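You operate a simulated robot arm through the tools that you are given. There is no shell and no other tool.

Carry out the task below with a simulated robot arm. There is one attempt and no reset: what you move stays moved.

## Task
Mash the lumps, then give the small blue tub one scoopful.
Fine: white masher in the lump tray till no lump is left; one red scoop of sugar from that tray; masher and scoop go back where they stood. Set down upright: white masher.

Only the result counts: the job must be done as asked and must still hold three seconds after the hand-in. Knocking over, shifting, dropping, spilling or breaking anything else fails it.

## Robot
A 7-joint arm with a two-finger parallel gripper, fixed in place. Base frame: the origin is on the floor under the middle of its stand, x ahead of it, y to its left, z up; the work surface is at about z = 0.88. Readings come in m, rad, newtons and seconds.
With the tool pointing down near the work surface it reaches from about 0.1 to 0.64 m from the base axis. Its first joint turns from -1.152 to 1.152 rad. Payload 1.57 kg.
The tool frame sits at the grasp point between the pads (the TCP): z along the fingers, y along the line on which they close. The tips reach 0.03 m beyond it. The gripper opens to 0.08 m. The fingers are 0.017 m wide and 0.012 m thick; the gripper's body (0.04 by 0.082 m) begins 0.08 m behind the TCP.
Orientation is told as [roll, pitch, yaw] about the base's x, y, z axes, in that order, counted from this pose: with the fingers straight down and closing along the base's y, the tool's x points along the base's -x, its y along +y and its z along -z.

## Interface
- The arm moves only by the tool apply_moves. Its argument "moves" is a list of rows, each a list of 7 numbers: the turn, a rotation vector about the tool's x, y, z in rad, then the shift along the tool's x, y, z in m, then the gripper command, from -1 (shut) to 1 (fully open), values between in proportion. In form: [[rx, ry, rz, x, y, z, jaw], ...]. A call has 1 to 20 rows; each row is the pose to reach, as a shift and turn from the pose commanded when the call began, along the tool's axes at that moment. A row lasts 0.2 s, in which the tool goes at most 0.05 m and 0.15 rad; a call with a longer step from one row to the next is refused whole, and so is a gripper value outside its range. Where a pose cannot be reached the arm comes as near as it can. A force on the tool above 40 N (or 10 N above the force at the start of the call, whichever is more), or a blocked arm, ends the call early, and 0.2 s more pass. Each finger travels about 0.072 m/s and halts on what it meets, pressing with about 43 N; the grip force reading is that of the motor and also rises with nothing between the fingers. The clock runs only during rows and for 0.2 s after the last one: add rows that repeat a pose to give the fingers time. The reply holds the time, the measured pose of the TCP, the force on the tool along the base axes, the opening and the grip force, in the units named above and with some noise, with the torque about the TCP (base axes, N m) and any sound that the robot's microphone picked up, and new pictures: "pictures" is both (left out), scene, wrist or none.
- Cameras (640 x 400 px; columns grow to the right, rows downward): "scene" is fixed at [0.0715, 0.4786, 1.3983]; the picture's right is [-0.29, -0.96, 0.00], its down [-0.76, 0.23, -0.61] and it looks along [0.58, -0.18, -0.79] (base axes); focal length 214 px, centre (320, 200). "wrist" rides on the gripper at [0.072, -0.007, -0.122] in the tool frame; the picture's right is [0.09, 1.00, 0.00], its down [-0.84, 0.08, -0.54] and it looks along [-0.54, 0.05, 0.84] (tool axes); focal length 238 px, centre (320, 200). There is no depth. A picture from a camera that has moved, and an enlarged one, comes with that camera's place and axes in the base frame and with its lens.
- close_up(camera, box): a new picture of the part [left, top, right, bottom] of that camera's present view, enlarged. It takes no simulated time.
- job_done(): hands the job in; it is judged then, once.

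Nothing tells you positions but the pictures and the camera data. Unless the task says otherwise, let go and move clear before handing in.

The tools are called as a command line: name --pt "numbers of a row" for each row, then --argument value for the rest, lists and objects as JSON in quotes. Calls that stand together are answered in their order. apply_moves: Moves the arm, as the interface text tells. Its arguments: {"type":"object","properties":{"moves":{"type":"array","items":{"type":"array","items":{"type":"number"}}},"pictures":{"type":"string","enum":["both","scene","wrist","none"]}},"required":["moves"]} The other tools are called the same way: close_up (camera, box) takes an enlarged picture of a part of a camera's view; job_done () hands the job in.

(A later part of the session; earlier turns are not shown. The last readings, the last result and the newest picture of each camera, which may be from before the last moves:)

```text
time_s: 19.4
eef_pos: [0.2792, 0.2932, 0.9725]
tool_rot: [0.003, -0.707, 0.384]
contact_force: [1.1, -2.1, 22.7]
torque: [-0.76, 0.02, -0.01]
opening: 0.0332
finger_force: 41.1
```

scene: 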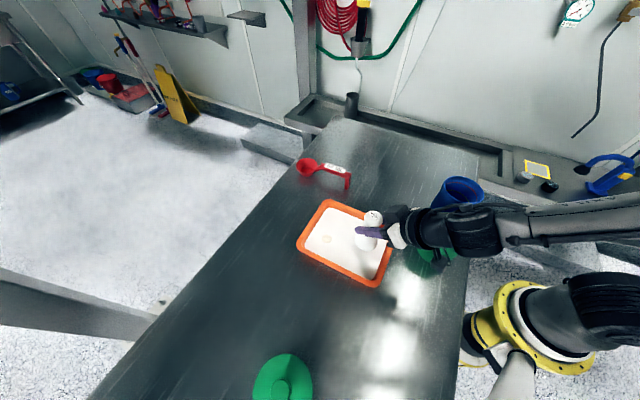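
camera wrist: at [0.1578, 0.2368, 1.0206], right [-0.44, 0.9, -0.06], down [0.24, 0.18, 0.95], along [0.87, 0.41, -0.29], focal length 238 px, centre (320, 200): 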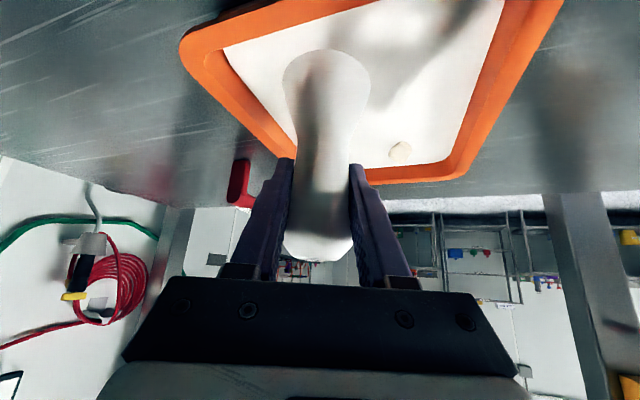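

The force reached about 25 N. Lifting and moving aside to check this lump.

apply_moves --pt "0 0 0 -0.0129 0 -0.0153 -1" --pt "0 0 0 -0.0322 0 -0.0382 -1" --pt "0 0 0 -0.0354 0.03 -0.0421 -1" --pt "0 0 0 -0.0354 0.06 -0.0421 -1" --pt "0 0 0 -0.0354 0.09 -0.0421 -1" --pt "0 0 0 -0.0354 0.09 -0.0421 -1"

close_up --camera "scene" --box '[290, 190, 410, 300]'

close_up --camera "wrist" --box '[140, 0, 480, 160]'

```text
time_s: 20.8
eef_pos: [0.2817, 0.3571, 1.0208]
tool_rot: [-0.001, -0.699, 0.387]
contact_force: [-1.1, -0.2, -2.6]
torque: [-0.04, -0.02, 0.0]
opening: 0.0332
finger_force: 41.0
out of reach, approached as far as the arm can: row 4, 5, 6
camera wrist: at [0.1609, 0.3004, 1.0678], right [-0.44, 0.9, -0.06], down [0.24, 0.18, 0.95], along [0.86, 0.41, -0.3], focal length 238 px, centre (320, 200)
```

scene: 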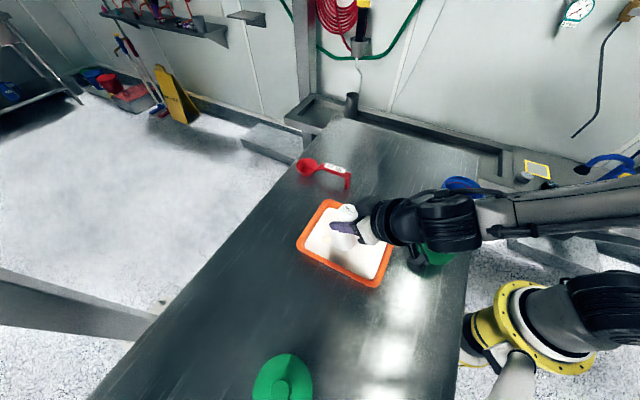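
wrist: 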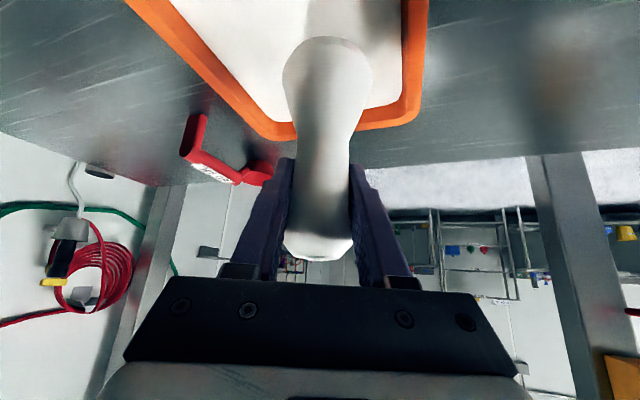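

```text
3.64 times, centred on (350, 245) of scene
camera zoom: at [0.0715, 0.4786, 1.3983], right [-0.29, -0.96, 0.0], down [-0.76, 0.23, -0.61], along [0.58, -0.18, -0.79], focal length 780 px, centre (211, 36)
```

zoom: 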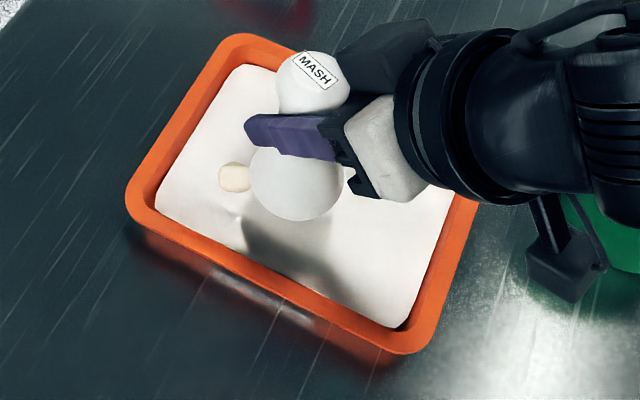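

```text
1.88 times, centred on (310, 80) of wrist
camera zoom: at [0.1609, 0.3004, 1.0678], right [-0.44, 0.9, -0.06], down [0.24, 0.18, 0.95], along [0.86, 0.41, -0.3], focal length 449 px, centre (339, 426)
```

zoom: 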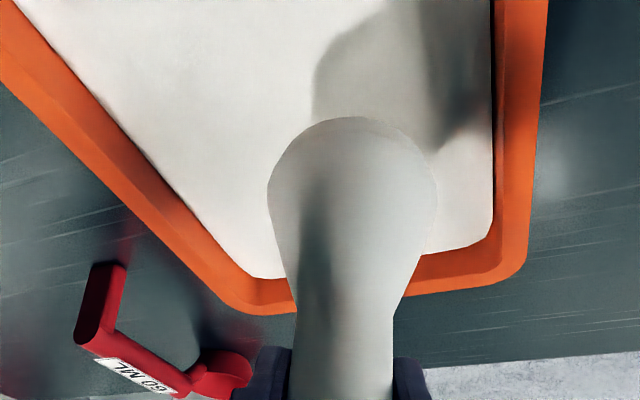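

The second lump is gone too. The arm hit its turn limit there, so I'll swing the tool back by +0.4 rad, move over the last lump and lower.

apply_moves --pt "-0.0859 0 -0.102 0 0 0 -1" --pt "-0.1718 0 -0.204 -0.008 0.005 0.007 -1" --pt "-0.2577 0 -0.3059 -0.0244 0.0144 0.0206 -1" --pt "-0.2577 0 -0.3059 -0.0115 0.0144 0.0359 -1" --pt "-0.2577 0 -0.3059 -0.0019 0.0144 0.0474 -1" --pt "-0.2577 0 -0.3059 0.0033 0.0144 0.0535 -1" --pt "-0.2577 0 -0.3059 0.0051 0.0144 0.0556 -1" --pt "-0.2577 0 -0.3059 0.0051 0.0144 0.0556 -1"

close_up --camera "scene" --box '[290, 190, 410, 300]'

```text
time_s: 22.6
eef_pos: [0.3058, 0.3819, 0.9785]
tool_rot: [0.001, -0.698, 0.785]
contact_force: [0.9, 0.0, -3.0]
torque: [-0.01, -0.01, 0.0]
opening: 0.0328
finger_force: 40.7
camera wrist: at [0.2161, 0.2832, 1.0244], right [-0.75, 0.65, -0.06], down [0.15, 0.26, 0.95], along [0.64, 0.71, -0.29], focal length 238 px, centre (320, 200)
```

scene: 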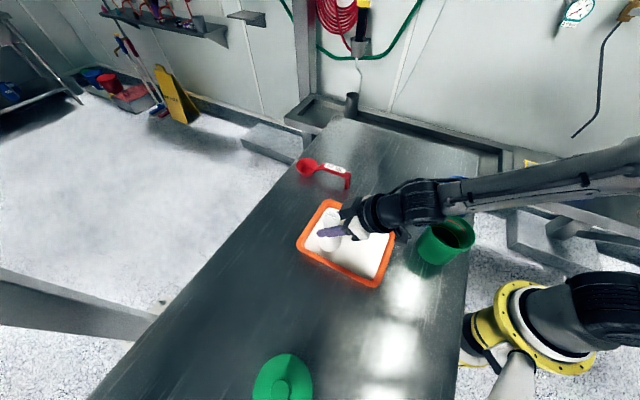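
wrist: 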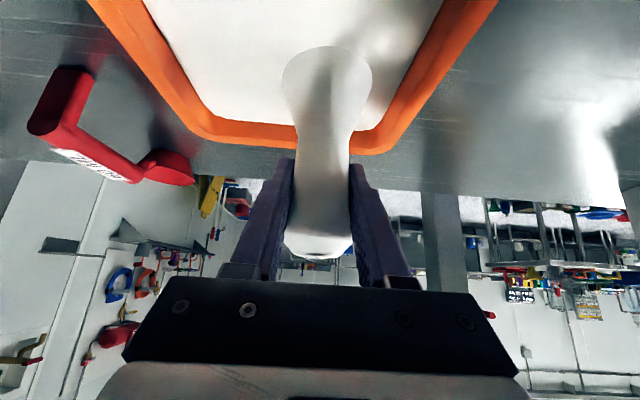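

```text
3.64 times, centred on (350, 245) of scene
camera zoom: at [0.0715, 0.4786, 1.3983], right [-0.29, -0.96, 0.0], down [-0.76, 0.23, -0.61], along [0.58, -0.18, -0.79], focal length 780 px, centre (211, 36)
```

zoom: 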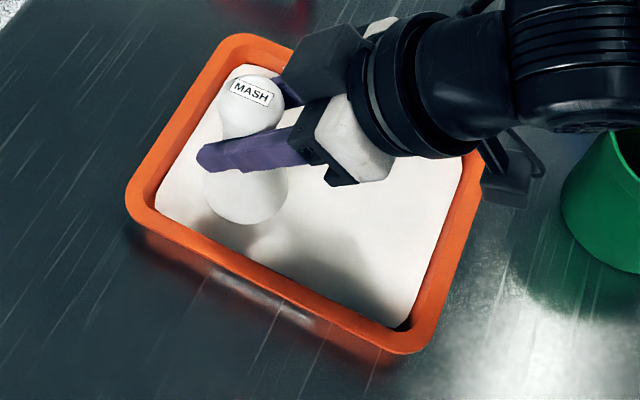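

The last lump is hidden under the masher, base at about 0.894. Pressing down to the same depth as before.

apply_moves --pt "0 0 0 0.0016 0 0.0019 -1" --pt "0 0 0 0.0032 0 0.0038 -1" --pt "0 0 0 0.0042 0 0.005 -1" --pt "0 0 0 0.005 0 0.006 -1" --pt "0 0 0 0.0056 0 0.0067 -1" --pt "0 0 0 0.0056 0 0.0067 -1" --pictures "none"

```text
time_s: 24.0
eef_pos: [0.307, 0.383, 0.9748]
tool_rot: [0.002, -0.71, 0.786]
contact_force: [-0.7, -6.1, 26.3]
torque: [-0.7, -0.03, -0.04]
opening: 0.0331
finger_force: 40.7
```

Pressed with about 29 N. Lifting and moving toward the masher's home so that the tray can be inspected.

apply_moves --pt "0 0 0 -0.0129 0 -0.0153 -1" --pt "0 0 0 -0.0322 0 -0.0382 -1" --pt "0 0 0 -0.0483 0 -0.0574 -1" --pt "0 0 0 -0.0738 -0.0133 -0.0359 -1" --pt "0 0 0 -0.0993 -0.0267 -0.0144 -1" --pt "0 0 0 -0.1248 -0.04 0.007 -1" --pt "0 0 0 -0.1248 -0.04 0.007 -1"

close_up --camera "scene" --box '[290, 190, 410, 300]'

close_up --camera "wrist" --box '[140, 0, 480, 10]'

```text
time_s: 25.6
eef_pos: [0.4032, 0.4234, 1.0436]
tool_rot: [0.0, -0.7, 0.784]
contact_force: [0.6, 0.1, -1.9]
torque: [0.01, -0.02, 0.0]
opening: 0.0332
finger_force: 41.3
camera wrist: at [0.3138, 0.3254, 1.0884], right [-0.75, 0.65, -0.06], down [0.15, 0.26, 0.95], along [0.64, 0.71, -0.3], focal length 238 px, centre (320, 200)
```

scene: 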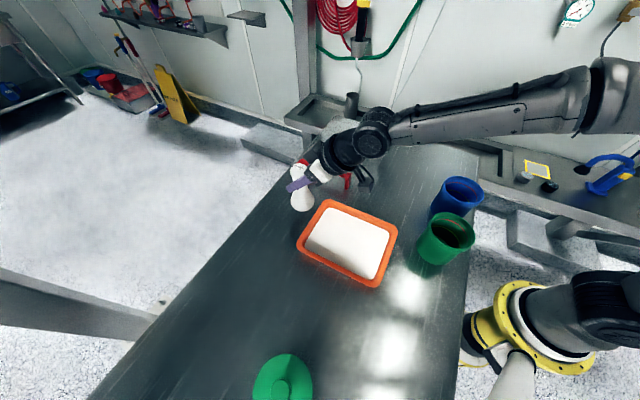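
wrist: 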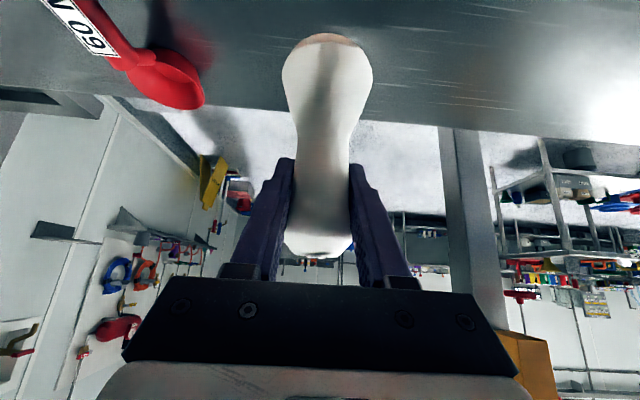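

```text
3.64 times, centred on (350, 245) of scene
camera zoom: at [0.0715, 0.4786, 1.3983], right [-0.29, -0.96, 0.0], down [-0.76, 0.23, -0.61], along [0.58, -0.18, -0.79], focal length 780 px, centre (211, 36)
```

zoom: 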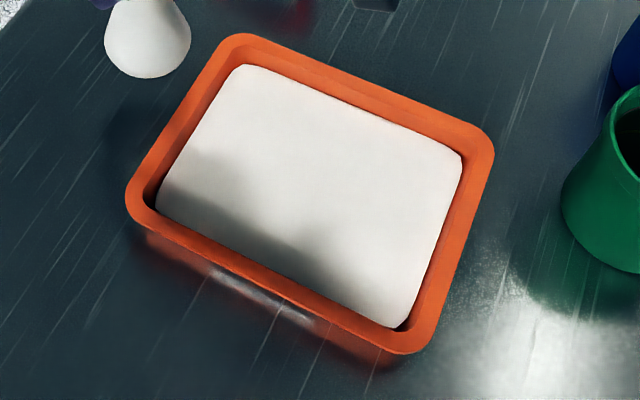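

```text
1.88 times, centred on (310, 5) of wrist
camera zoom: at [0.3138, 0.3254, 1.0884], right [-0.75, 0.65, -0.06], down [0.15, 0.26, 0.95], along [0.64, 0.71, -0.3], focal length 449 px, centre (339, 567)
```

zoom: 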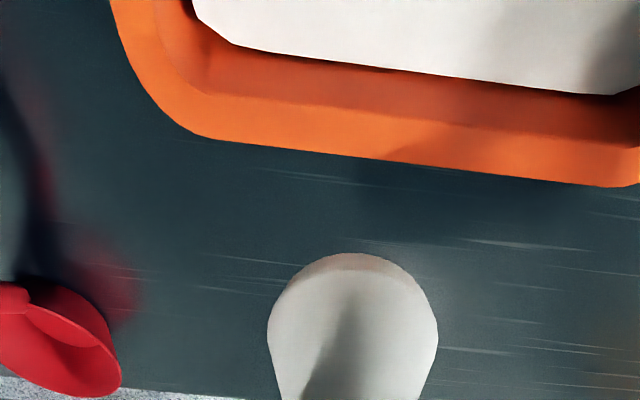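

No lump is left in the tray. Before putting the masher back I'll check that it still hangs upright in the grip.

close_up --camera "scene" --box '[260, 140, 380, 240]'

close_up --camera "wrist" --box '[240, 0, 400, 280]'

```text
4.00 times, centred on (320, 190) of scene
camera zoom: at [0.0715, 0.4786, 1.3983], right [-0.29, -0.96, 0.0], down [-0.76, 0.23, -0.61], along [0.58, -0.18, -0.79], focal length 858 px, centre (320, 240)
```

zoom: 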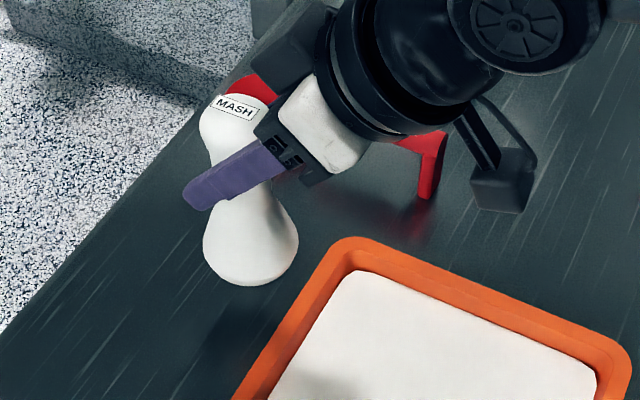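

```text
1.43 times, centred on (320, 140) of wrist
camera zoom: at [0.3138, 0.3254, 1.0884], right [-0.75, 0.65, -0.06], down [0.15, 0.26, 0.95], along [0.64, 0.71, -0.3], focal length 340 px, centre (320, 286)
```

zoom: 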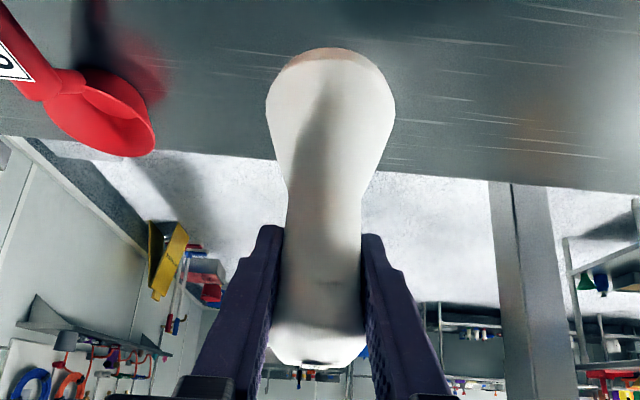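

The masher is upright and has only slid a few millimetres along its axis. I'll carry it back above its old place at (0.481, 0.455) and lower to just above the table.

apply_moves --pt "0 0 0 -0.0296 -0.0165 0.025 -1" --pt "0 0 0 -0.0593 -0.033 0.0499 -1" --pt "0 0 0 -0.04 -0.033 0.0728 -1" --pt "0 0 0 -0.0239 -0.033 0.092 -1" --pt "0 0 0 -0.0239 -0.033 0.092 -1"

close_up --camera "scene" --box '[250, 140, 370, 220]'

```text
time_s: 26.8
eef_pos: [0.4821, 0.4582, 0.9864]
tool_rot: [-0.001, -0.701, 0.786]
contact_force: [-1.2, -0.4, -3.2]
torque: [0.0, -0.03, 0.01]
opening: 0.0331
finger_force: 41.3
camera wrist: at [0.3927, 0.3597, 1.033], right [-0.75, 0.65, -0.06], down [0.15, 0.26, 0.95], along [0.64, 0.71, -0.3], focal length 238 px, centre (320, 200)
```

scene: 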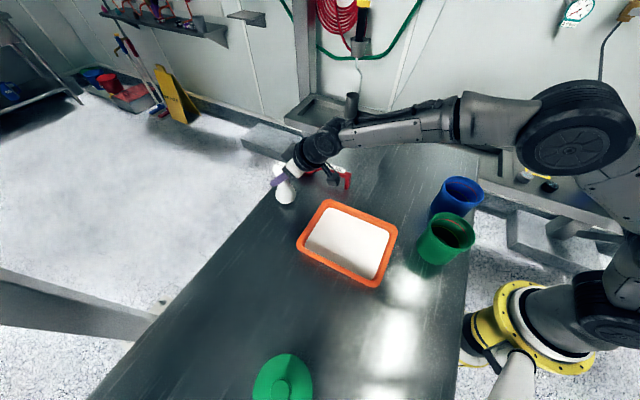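
wrist: 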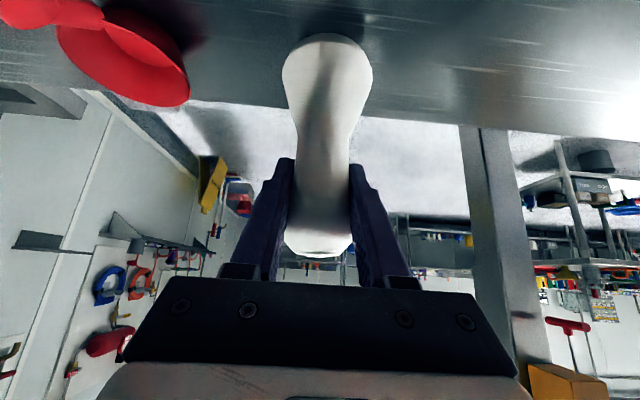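

```text
5.00 times, centred on (310, 180) of scene
camera zoom: at [0.0715, 0.4786, 1.3983], right [-0.29, -0.96, 0.0], down [-0.76, 0.23, -0.61], along [0.58, -0.18, -0.79], focal length 1072 px, centre (370, 300)
```

zoom: 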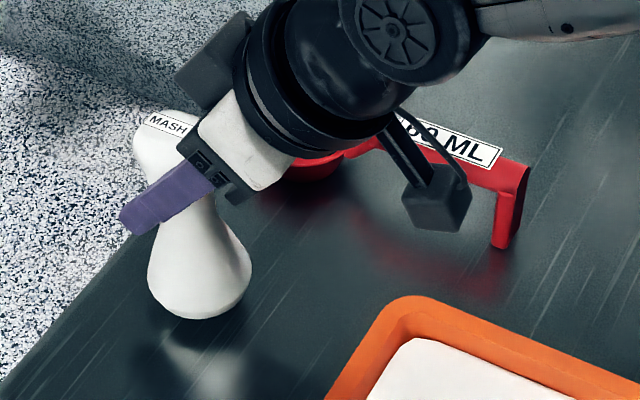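

The masher may lean a couple of degrees in the grip. I'll zoom in more tightly to judge before setting it down.

close_up --camera "scene" --box '[268, 158, 308, 208]'

close_up --camera "wrist" --box '[260, 10, 390, 140]'

```text
8.00 times, centred on (288, 183) of scene
camera zoom: at [0.0715, 0.4786, 1.3983], right [-0.29, -0.96, 0.0], down [-0.76, 0.23, -0.61], along [0.58, -0.18, -0.79], focal length 1716 px, centre (576, 336)
```

zoom: 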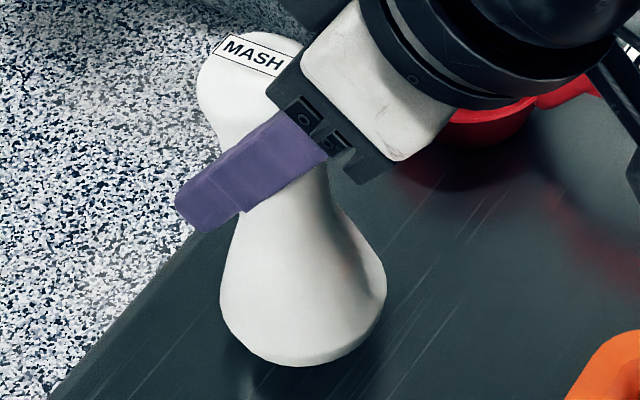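

```text
3.08 times, centred on (325, 75) of wrist
camera zoom: at [0.3927, 0.3597, 1.033], right [-0.75, 0.65, -0.06], down [0.15, 0.26, 0.95], along [0.64, 0.71, -0.3], focal length 733 px, centre (305, 585)
```

zoom: 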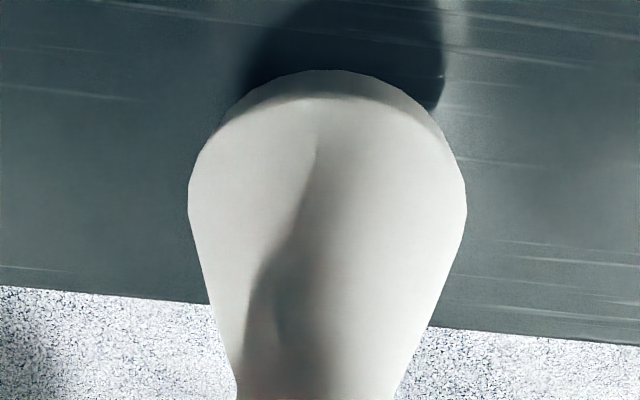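

The lean is slight. Lowering in small steps toward the table and watching for contact.

apply_moves --pt "0 0 0 0.0032 -0.001 0.0038 -1" --pt "0 0 0 0.0058 -0.001 0.0069 -1" --pt "0 0 0 0.0077 -0.001 0.0092 -1" --pt "0 0 0 0.0077 -0.001 0.0092 -1" --pictures "scene"

close_up --camera "scene" --box '[268, 158, 308, 208]'

```text
time_s: 27.8
eef_pos: [0.4836, 0.4542, 0.9773]
tool_rot: [0.0, -0.698, 0.784]
contact_force: [-0.1, 0.1, -3.4]
torque: [0.04, -0.02, 0.0]
opening: 0.0332
finger_force: 41.1
```

scene: 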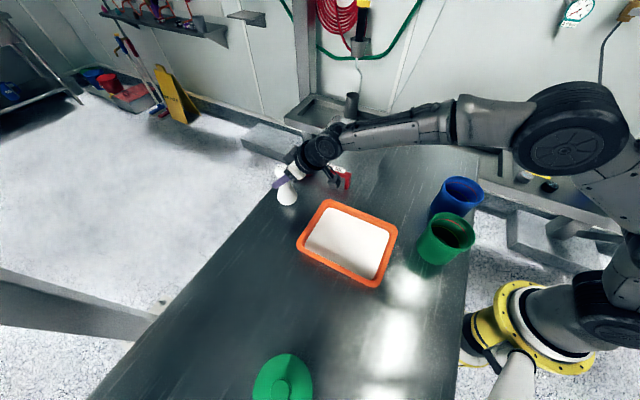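

```text
8.00 times, centred on (288, 183) of scene
camera zoom: at [0.0715, 0.4786, 1.3983], right [-0.29, -0.96, 0.0], down [-0.76, 0.23, -0.61], along [0.58, -0.18, -0.79], focal length 1716 px, centre (576, 336)
```

zoom: 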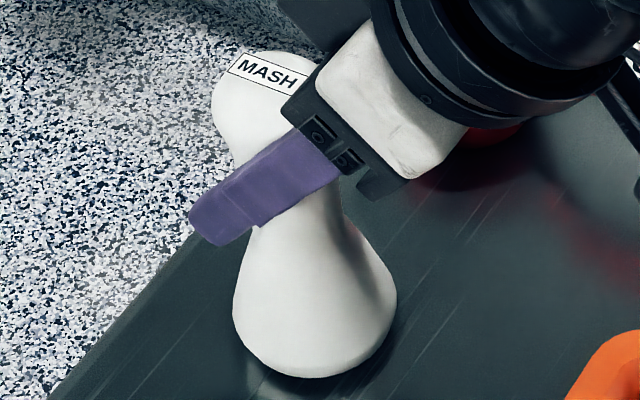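

Still in free air; continuing down in 1–2 mm steps.

apply_moves --pt "0 0 0 0.0013 0 0.0015 -1" --pt "0 0 0 0.0026 0 0.0031 -1" --pt "0 0 0 0.0032 0 0.0038 -1" --pt "0 0 0 0.0032 0 0.0038 -1" --pictures "none"

```text
time_s: 28.8
eef_pos: [0.483, 0.4547, 0.9719]
tool_rot: [0.001, -0.699, 0.784]
contact_force: [0.2, -0.8, -1.0]
torque: [0.02, 0.03, 0.02]
opening: 0.033
finger_force: 41.4
```

The weight is starting to be taken up at z = 0.972. One or two millimetres more.

apply_moves --pt "0 0 0 0.0006 0 0.0008 -1" --pt "0 0 0 0.001 0 0.0012 -1" --pt "0 0 0 0.001 0 0.0012 -1" --pictures "scene"

close_up --camera "scene" --box '[268, 158, 308, 208]'

```text
time_s: 29.6
eef_pos: [0.483, 0.4559, 0.972]
tool_rot: [0.0, -0.702, 0.786]
contact_force: [0.1, -0.1, -0.7]
torque: [0.02, -0.08, -0.01]
opening: 0.033
finger_force: 40.7
```

scene: 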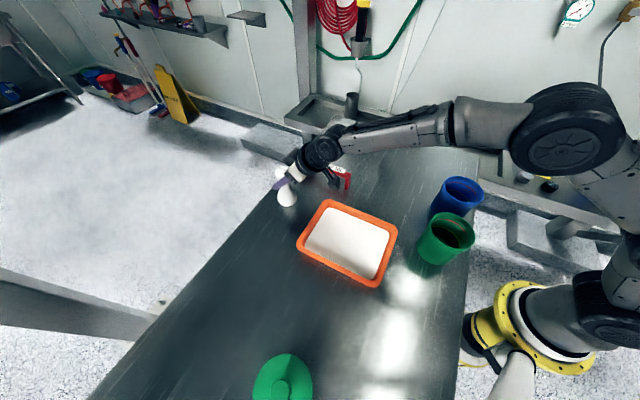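

```text
8.00 times, centred on (288, 183) of scene
camera zoom: at [0.0715, 0.4786, 1.3983], right [-0.29, -0.96, 0.0], down [-0.76, 0.23, -0.61], along [0.58, -0.18, -0.79], focal length 1716 px, centre (576, 336)
```

zoom: 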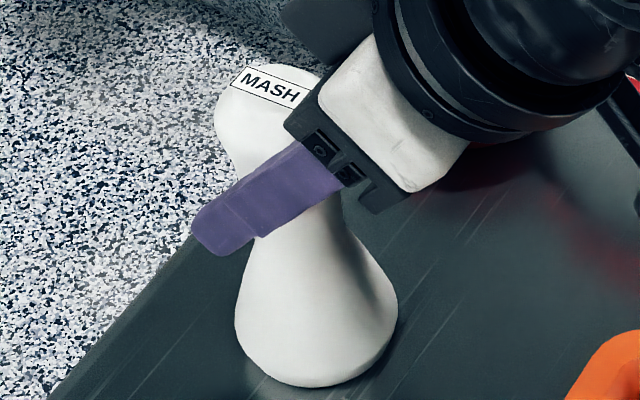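

Contact is light. One more millimetre or two to seat the base flat before letting go.

apply_moves --pt "0 0 0 0.0006 0 0.0008 -1" --pt "0 0 0 0.0013 0 0.0015 -1" --pt "0 0 0 0.0013 0 0.0015 -1" --pictures "none"

```text
time_s: 30.4
eef_pos: [0.4836, 0.4543, 0.9718]
tool_rot: [0.0, -0.704, 0.787]
contact_force: [-0.9, 2.3, 5.7]
torque: [0.33, -0.04, 0.08]
opening: 0.0332
finger_force: 41.5
```

The contact is on the outer edge of the base, so the masher leans slightly outward. I'll turn the tool a little (about −0.04 rad) to bring it flat.

apply_moves --pt "0 0 0 -0.0006 0 -0.0008 -1" --pt "0 -0.02 0 -0.0006 0 -0.0008 -1" --pt "0 -0.04 0 -0.0006 0 -0.0008 -1" --pt "0 -0.04 0 -0.0006 0 -0.0008 -1" --pictures "none"

```text
time_s: 31.4
eef_pos: [0.4851, 0.454, 0.9722]
tool_rot: [-0.002, -0.746, 0.787]
contact_force: [-2.2, -2.4, 9.8]
torque: [-0.34, 0.56, 0.09]
opening: 0.0331
finger_force: 41.1
```

Slightly overcorrected: contact is now on the inner edge. Turning back by half.

apply_moves --pt "0 0.01 0 -0.0003 0 -0.0004 -1" --pt "0 0.02 0 -0.0003 0 -0.0004 -1" --pt "0 0.02 0 -0.0003 0 -0.0004 -1" --pictures "scene"

close_up --camera "scene" --box '[268, 158, 308, 208]'

```text
time_s: 32.2
eef_pos: [0.4838, 0.4555, 0.9711]
tool_rot: [-0.001, -0.721, 0.786]
contact_force: [2.8, 1.4, 7.5]
torque: [-0.09, -0.15, 0.02]
opening: 0.0331
finger_force: 41.2
```

scene: 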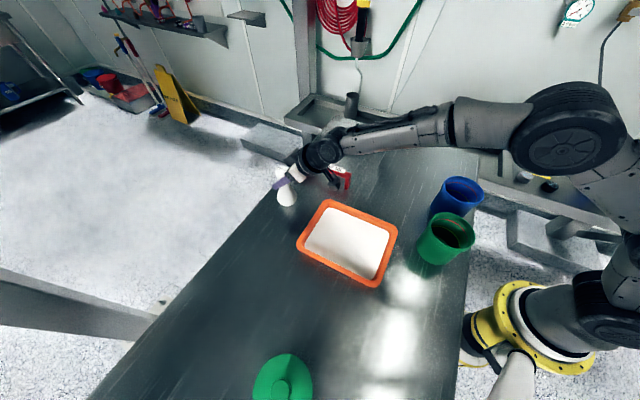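

```text
8.00 times, centred on (288, 183) of scene
camera zoom: at [0.0714, 0.4785, 1.3984], right [-0.29, -0.96, 0.0], down [-0.76, 0.23, -0.61], along [0.58, -0.18, -0.79], focal length 1716 px, centre (576, 336)
```

zoom: 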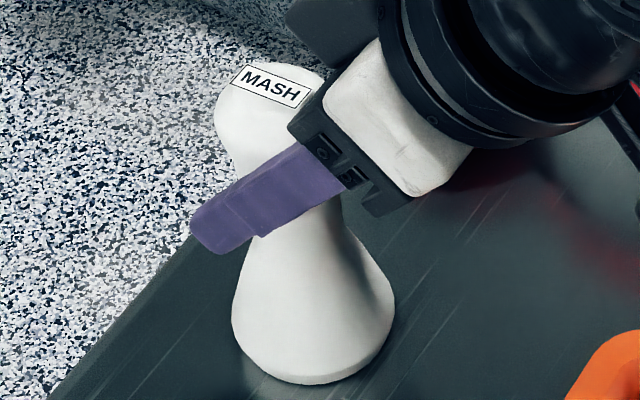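

The base now sits flat with hardly any torque. Opening the fingers gently.

apply_moves --pt "0 0 0 0 0 0 -0.1" --pt "0 0 0 0 0 0 0.2" --pt "0 0 0 0 0 0 0.6" --pt "0 0 0 0 0 0 1" --pt "0 0 0 0 0 0 1"

close_up --camera "scene" --box '[268, 158, 308, 208]'

```text
time_s: 33.4
eef_pos: [0.4836, 0.455, 0.9719]
tool_rot: [0.0, -0.722, 0.786]
contact_force: [-0.6, -0.4, -0.2]
torque: [0.02, 0.03, 0.02]
opening: 0.0802
finger_force: 0.0
camera wrist: at [0.3941, 0.3558, 1.0146], right [-0.75, 0.65, -0.06], down [0.14, 0.25, 0.96], along [0.64, 0.71, -0.28], focal length 238 px, centre (320, 200)
```

scene: 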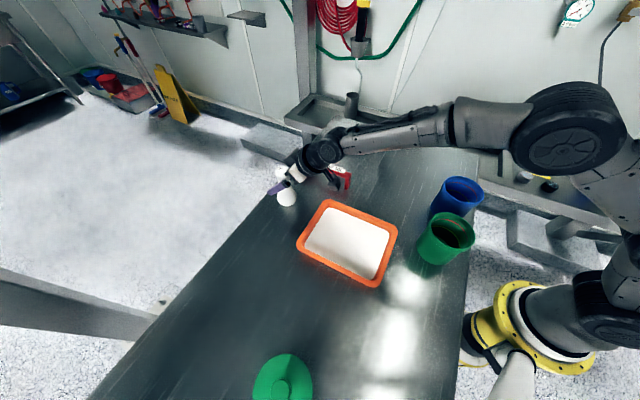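
wrist: 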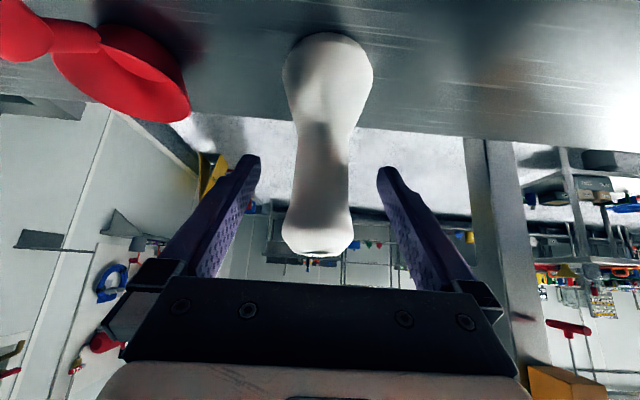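

```text
8.00 times, centred on (288, 183) of scene
camera zoom: at [0.0715, 0.4786, 1.3983], right [-0.29, -0.96, 0.0], down [-0.76, 0.23, -0.61], along [0.58, -0.18, -0.79], focal length 1716 px, centre (576, 336)
```

zoom: 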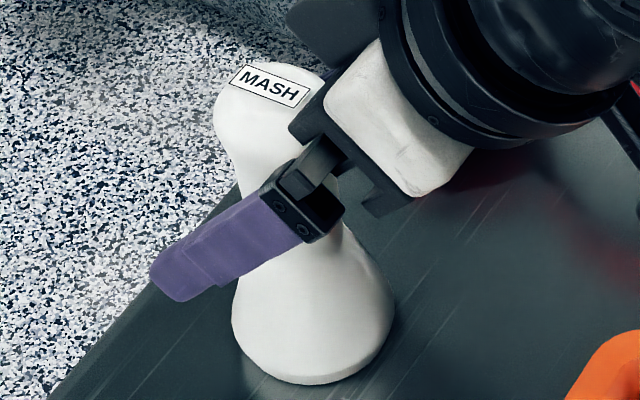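

The masher stands on its own. Backing off along the fingers, then rising, to check it and to plan the scoop grasp.

apply_moves --pt "0 0 0 0 0 -0.03 1" --pt "0 0 0 0 0 -0.07 1" --pt "0 0 0 0 0 -0.11 1" --pt "0 0 0 0 0 -0.15 1" --pt "0 0 0 0 0 -0.19 1" --pt "0 0 0 0 0 -0.19 1"

close_up --camera "scene" --box '[250, 140, 370, 220]'

```text
time_s: 34.8
eef_pos: [0.396, 0.3652, 1.1124]
tool_rot: [0.001, -0.719, 0.785]
contact_force: [0.2, -0.5, -0.8]
torque: [0.01, 0.0, -0.05]
opening: 0.08
finger_force: 0.0
camera wrist: at [0.3074, 0.266, 1.1563], right [-0.75, 0.66, -0.06], down [0.14, 0.25, 0.96], along [0.64, 0.71, -0.28], focal length 238 px, centre (320, 200)
```

scene: 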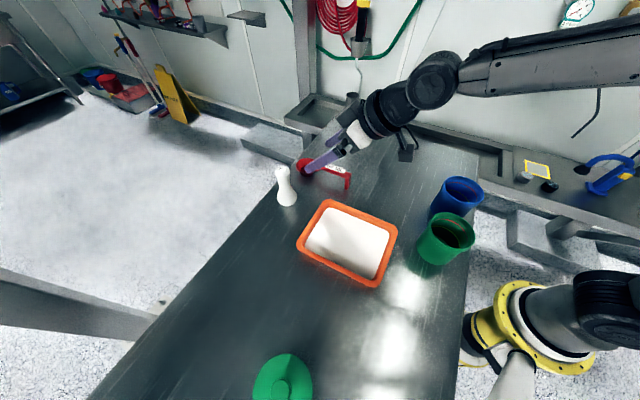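
wrist: 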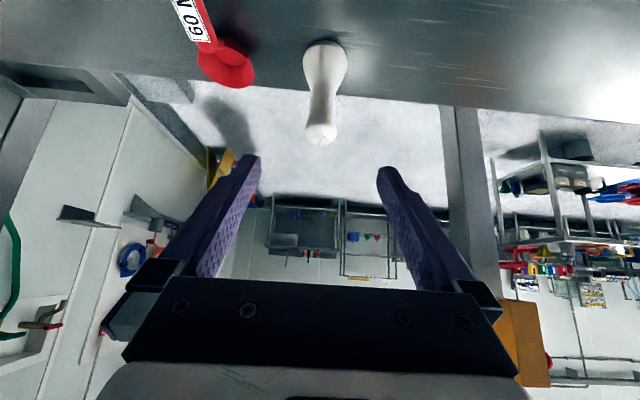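

```text
5.00 times, centred on (310, 180) of scene
camera zoom: at [0.0714, 0.4786, 1.3983], right [-0.29, -0.96, 0.0], down [-0.76, 0.23, -0.61], along [0.58, -0.18, -0.79], focal length 1072 px, centre (370, 300)
```

zoom: 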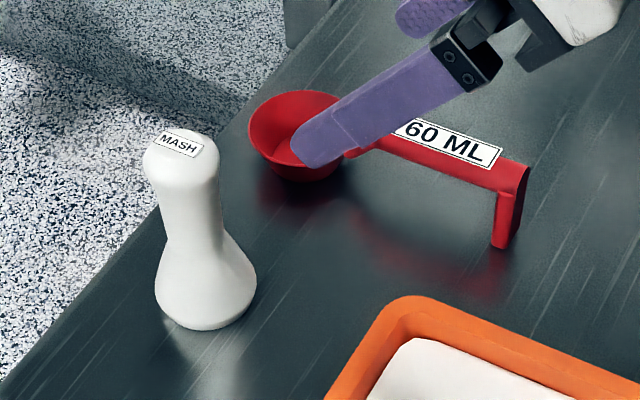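

The masher stands upright, about where it was. Before picking up the scoop I'll test, empty-handed and high up, which pouring poses the arm can reach over the blue tub.

apply_moves --pt "0 0.12 0 0.0073 -0.0117 -0.033 1" --pt "0 0.24 0 0.0146 -0.0234 -0.066 1" --pt "0 0.36 0 0.0219 -0.0351 -0.099 1" --pt "0 0.48 0 0.0291 -0.0467 -0.132 1" --pt "0 0.6 0 0.0364 -0.0584 -0.165 1" --pt "0 0.72 0 0.0437 -0.0701 -0.1979 1" --pt "0 0.72 0 0.0437 -0.0701 -0.1979 1"

```text
time_s: 36.4
eef_pos: [0.3276, 0.2009, 1.2349]
tool_rot: [0.001, 0.002, 0.786]
contact_force: [-0.3, -0.4, 0.4]
torque: [0.01, 0.02, 0.04]
opening: 0.08
finger_force: 0.0
camera wrist: at [0.2835, 0.1462, 1.3554], right [-0.77, 0.64, 0.0], down [0.54, 0.65, 0.54], along [0.35, 0.42, -0.84], focal length 238 px, centre (320, 200)
```

scene: 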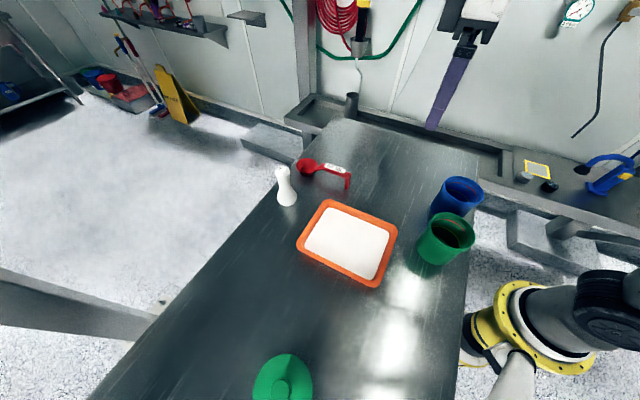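
wrist: 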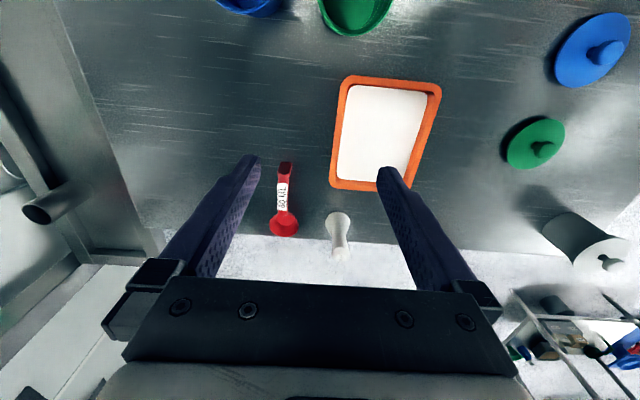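

From here the wrist camera can see the tubs at the top edge. I'll take pictures there for better tub positions.

close_up --camera "wrist" --box '[150, 0, 450, 2]'

close_up --camera "scene" --box '[400, 160, 500, 280]'

close_up --camera "wrist" --box '[240, 150, 340, 250]'

```text
2.13 times, centred on (300, 1) of wrist
camera zoom: at [0.2835, 0.1462, 1.3554], right [-0.77, 0.64, 0.0], down [0.54, 0.65, 0.54], along [0.35, 0.42, -0.84], focal length 508 px, centre (363, 624)
```

zoom: 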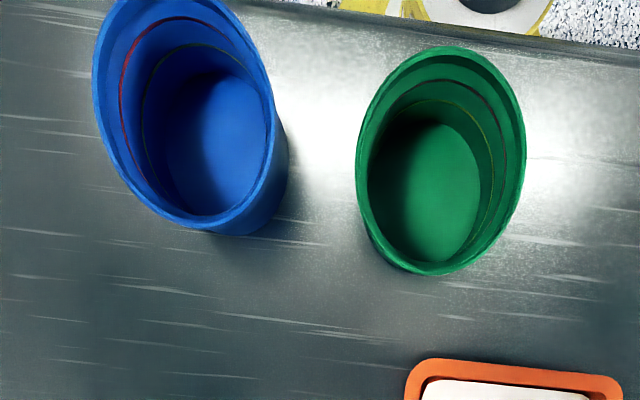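

```text
3.33 times, centred on (450, 220) of scene
camera zoom: at [0.0715, 0.4786, 1.3983], right [-0.29, -0.96, 0.0], down [-0.76, 0.23, -0.61], along [0.58, -0.18, -0.79], focal length 715 px, centre (-113, 133)
```

zoom: 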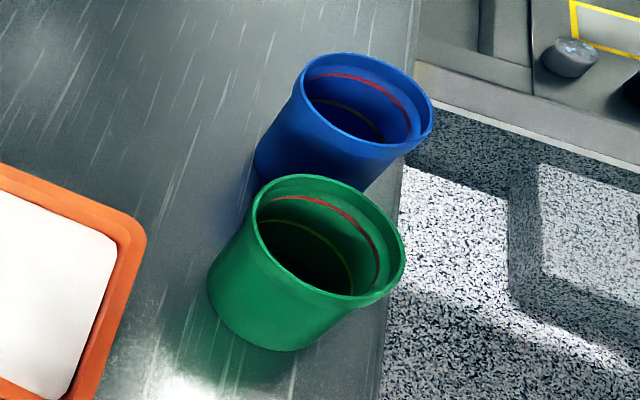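

```text
4.00 times, centred on (290, 200) of wrist
camera zoom: at [0.2835, 0.1462, 1.3554], right [-0.77, 0.64, 0.0], down [0.54, 0.65, 0.54], along [0.35, 0.42, -0.84], focal length 953 px, centre (440, 200)
```

zoom: 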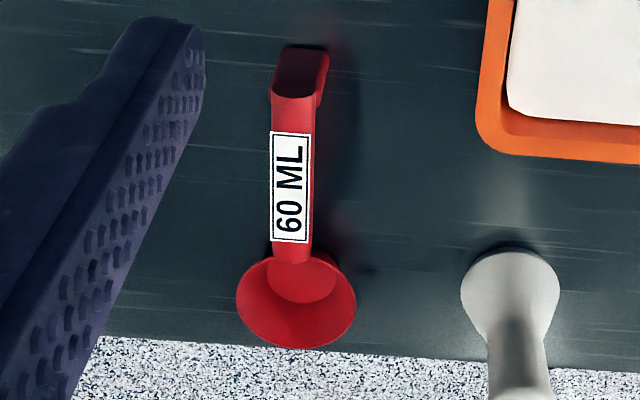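

Blue tub rim centre is about (0.303, 0.012, 0.968), inner radius about 4.4 cm; green tub about (0.21, 0.12). The scoop handle lies at 45° with its mid at about (0.507, 0.296). Now testing how far the wrist can turn.

apply_moves --pt "0 0 0.15 0 0 0 1" --pt "0 0 0.3 0 0 0 1" --pt "0 0 0.45 0 0 0 1" --pt "0 0 0.6 0 0 0 1" --pt "0 0 0.75 0 0 0 1" --pt "0 0 0.9 0 0 0 1" --pt "0 0 1.05 0 0 0 1" --pt "0 0 1.2 0 0 0 1" --pt "0 0 1.35 0 0 0 1" --pt "0 0 1.5 0 0 0 1" --pt "0 0 1.65 0 0 0 1" --pt "0 0 1.8 0 0 0 1" --pt "0 0 1.95 0 0 0 1" --pt "0 0 2.1 0 0 0 1" --pt "0 0 2.25 0 0 0 1" --pt "0 0 2.36 0 0 0 1" --pt "0 0 2.36 0 0 0 1" --pictures "scene"

```text
time_s: 40.0
eef_pos: [0.329, 0.2014, 1.2335]
tool_rot: [0.0, 0.0, -1.577]
contact_force: [-0.9, 0.0, 0.3]
torque: [0.0, 0.0, 0.0]
opening: 0.08
finger_force: 0.1
```

scene: 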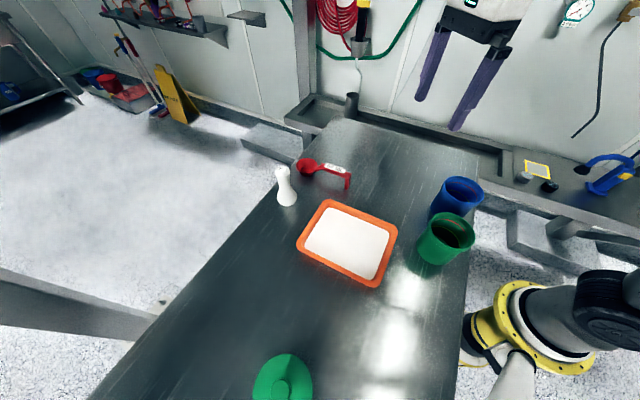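

The wrist turns freely to yaw −1.57. Now testing a sideways roll here, the pouring motion, to about 115°.

apply_moves --pt "-0.15 0 0 0 0 0 1" --pt "-0.3 0 0 0 0 0 1" --pt "-0.45 0 0 0 0 0 1" --pt "-0.6 0 0 0 0 0 1" --pt "-0.75 0 0 0 0 0 1" --pt "-0.9 0 0 0 0 0 1" --pt "-1.05 0 0 0 0 0 1" --pt "-1.2 0 0 0 0 0 1" --pt "-1.35 0 0 0 0 0 1" --pt "-1.5 0 0 0 0 0 1" --pt "-1.65 0 0 0 0 0 1" --pt "-1.8 0 0 0 0 0 1" --pt "-1.95 0 0 0 0 0 1" --pt "-2.0 0 0 0 0 0 1" --pt "-2.0 0 0 0 0 0 1" --pictures "scene"

```text
time_s: 43.2
eef_pos: [0.2757, 0.1341, 1.3925]
tool_rot: [1.932, -0.032, -1.611]
contact_force: [-0.4, -0.1, 0.5]
torque: [-0.05, -0.01, -0.04]
opening: 0.0799
finger_force: 0.1
out of reach, approached as far as the arm can: row 10, 11, 12, 13, 14, 15
```

scene: 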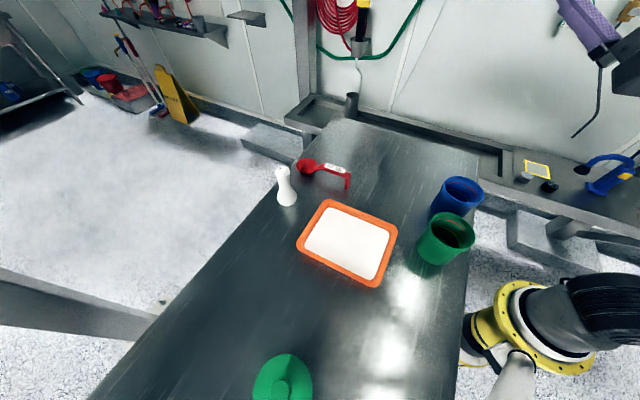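

That roll is out of reach so near the base. I'll go back to vertical, then test tipping nose-down (tool pointing back inward) instead.

apply_moves --pt "0.15 0 0 0 0 0 1" --pt "0.3 0 0 0 0 0 1" --pt "0.45 0 0 0 0 0 1" --pt "0.6 0 0 0 0 0 1" --pt "0.75 0 0 0 0 0 1" --pt "0.9 0 0 0 0 0 1" --pt "1.05 0 0 0 0 0 1" --pt "1.2 0 0 0 0 0 1" --pt "1.35 0 0 0 0 0 1" --pt "1.5 0 0 0 0 0 1" --pt "1.65 0 0 0 0 0 1" --pt "1.8 0 0 0 0 0 1" --pt "1.93 0 0 0 0 0 1" --pt "1.93 0 0 0 0 0 1" --pictures "none"

```text
time_s: 46.2
eef_pos: [0.2812, 0.1367, 1.3195]
tool_rot: [0.032, -0.031, -1.609]
contact_force: [0.1, 0.0, -0.9]
torque: [0.01, -0.01, 0.01]
opening: 0.08
finger_force: 0.0
out of reach, approached as far as the arm can: row 1, 2, 3, 4, 5, 11, 12, 13, 14
```

Now at a vertical pose again. Turning back to yaw 0.785 at about (0.33, 0.2, 1.2).

apply_moves --pt "0 0 -0.15 0.02 0.015 0.04 1" --pt "0 0 -0.3 0.04 0.03 0.08 1" --pt "0 0 -0.45 0.065 0.0466 0.12 1" --pt "0 0 -0.6 0.065 0.0466 0.12 1" --pt "0 0 -0.75 0.065 0.0466 0.12 1" --pt "0 0 -0.9 0.065 0.0466 0.12 1" --pt "0 0 -1.05 0.065 0.0466 0.12 1" --pt "0 0 -1.2 0.065 0.0466 0.12 1" --pt "0 0 -1.35 0.065 0.0466 0.12 1" --pt "0 0 -1.5 0.065 0.0466 0.12 1" --pt "0 0 -1.65 0.065 0.0466 0.12 1" --pt "0 0 -1.8 0.065 0.0466 0.12 1" --pt "0 0 -1.95 0.065 0.0466 0.12 1" --pt "0 0 -2.1 0.065 0.0466 0.12 1" --pt "0 0 -2.25 0.065 0.0466 0.12 1" --pt "0 0 -2.39 0.065 0.0466 0.12 1" --pt "0 0 -2.39 0.065 0.0466 0.12 1" --pictures "none"

```text
time_s: 49.8
eef_pos: [0.3321, 0.1958, 1.1938]
tool_rot: [-0.022, 0.024, 0.784]
contact_force: [-0.4, -0.7, -1.2]
torque: [-0.03, -0.02, 0.01]
opening: 0.0798
finger_force: 0.1
```

Testing the nose-down tip: turning the tool about its closing line so it points back inward.

apply_moves --pt "0 0.15 0 0 0 0 1" --pt "0 0.3 0 0 0 0 1" --pt "0 0.45 0 0 0 0 1" --pt "0 0.6 0 0 0 0 1" --pt "0 0.75 0 0 0 0 1" --pt "0 0.9 0 0 0 0 1" --pt "0 1.05 0 0 0 0 1" --pt "0 1.2 0 0 0 0 1" --pt "0 1.35 0 0 0 0 1" --pt "0 1.5 0 0 0 0 1" --pt "0 1.65 0 0 0 0 1" --pt "0 1.65 0 0 0 0 1" --pictures "scene"

```text
time_s: 52.4
eef_pos: [0.1956, 0.0698, 1.0089]
tool_rot: [-2.926, 1.463, -2.143]
contact_force: [3.1, -0.7, 10.7]
torque: [0.92, -0.5, -0.37]
opening: 0.0799
finger_force: 0.0
out of reach, approached as far as the arm can: row 3, 4, 5, 6, 7, 8, 9, 10, 11, 12
```

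scene: 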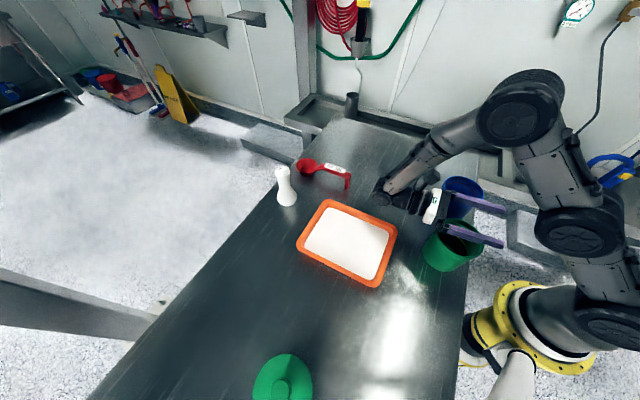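

The arm drooped toward the tubs because those rows were out of reach, and there is a contact force. I'll look closely before moving.

close_up --camera "scene" --box '[380, 160, 540, 290]'

close_up --camera "wrist" --box '[0, 0, 640, 400]'

```text
3.08 times, centred on (460, 225) of scene
camera zoom: at [0.0715, 0.4785, 1.3984], right [-0.29, -0.96, 0.0], down [-0.76, 0.23, -0.61], along [0.58, -0.18, -0.79], focal length 660 px, centre (-111, 123)
```

zoom: 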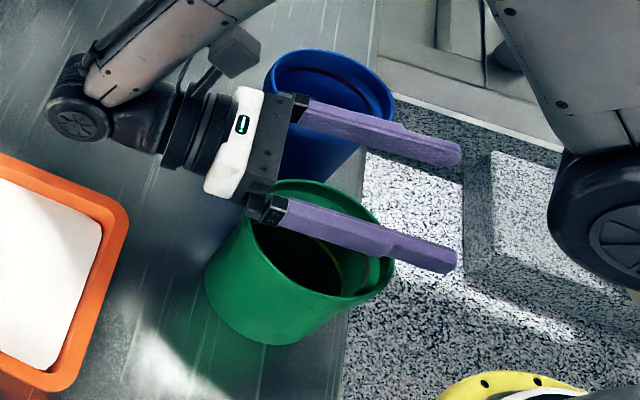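

```text
1.00 times, centred on (320, 200) of wrist (not enlarged: the box is as wide or as high as the picture)
camera zoom: at [0.2909, 0.1567, 1.0679], right [-0.7, 0.71, 0.07], down [0.28, 0.36, -0.89], along [-0.66, -0.6, -0.45], focal length 238 px, centre (320, 200)
```

zoom: 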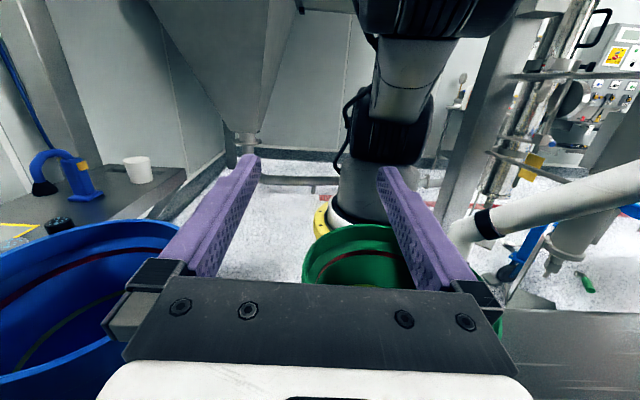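

The gripper is touching the green tub, and the tub has shifted by about 2–3 cm. First I'll lift straight up in small steps, so as not to drag it further, and I'll put it back later.

apply_moves --pt "0 0 0 0.008 0 0 1" --pt "0 0 0 0.016 0 0 1"

close_up --camera "scene" --box '[380, 160, 540, 290]'

```text
time_s: 53.0
eef_pos: [0.1916, 0.0625, 1.0157]
tool_rot: [-2.926, 1.466, -2.144]
contact_force: [0.6, -0.3, 0.3]
torque: [-0.04, -0.03, -0.05]
opening: 0.0798
finger_force: 0.0
out of reach, approached as far as the arm can: row 1, 2
camera wrist: at [0.287, 0.1493, 1.0744], right [-0.7, 0.71, 0.07], down [0.28, 0.36, -0.89], along [-0.66, -0.6, -0.45], focal length 238 px, centre (320, 200)
```

scene: 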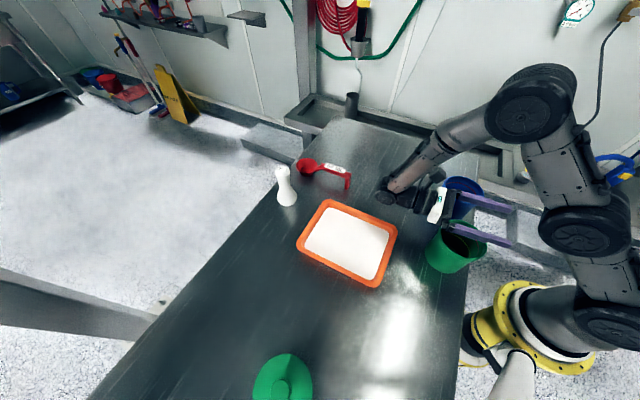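
wrist: 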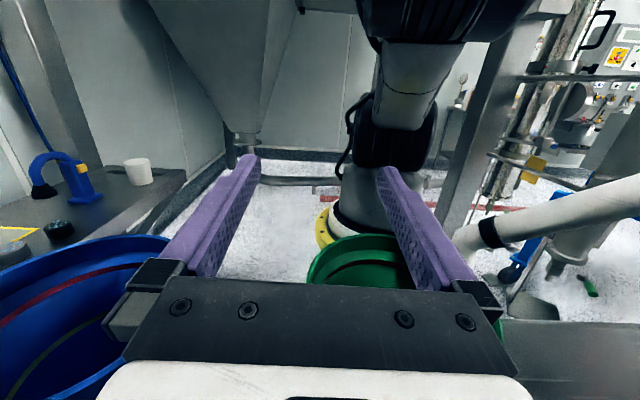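

```text
3.08 times, centred on (460, 225) of scene
camera zoom: at [0.0714, 0.4786, 1.3983], right [-0.29, -0.96, 0.0], down [-0.76, 0.23, -0.61], along [0.58, -0.18, -0.79], focal length 660 px, centre (-111, 123)
```

zoom: 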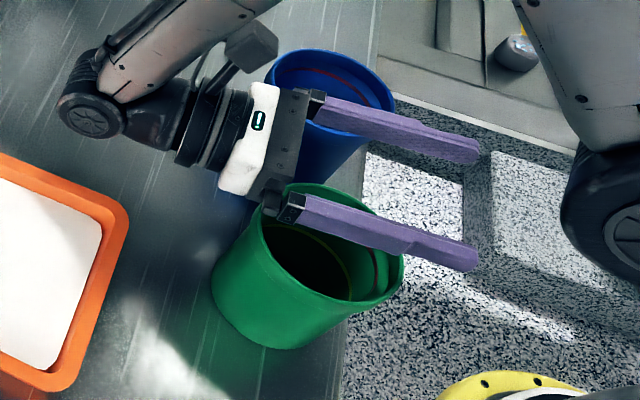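

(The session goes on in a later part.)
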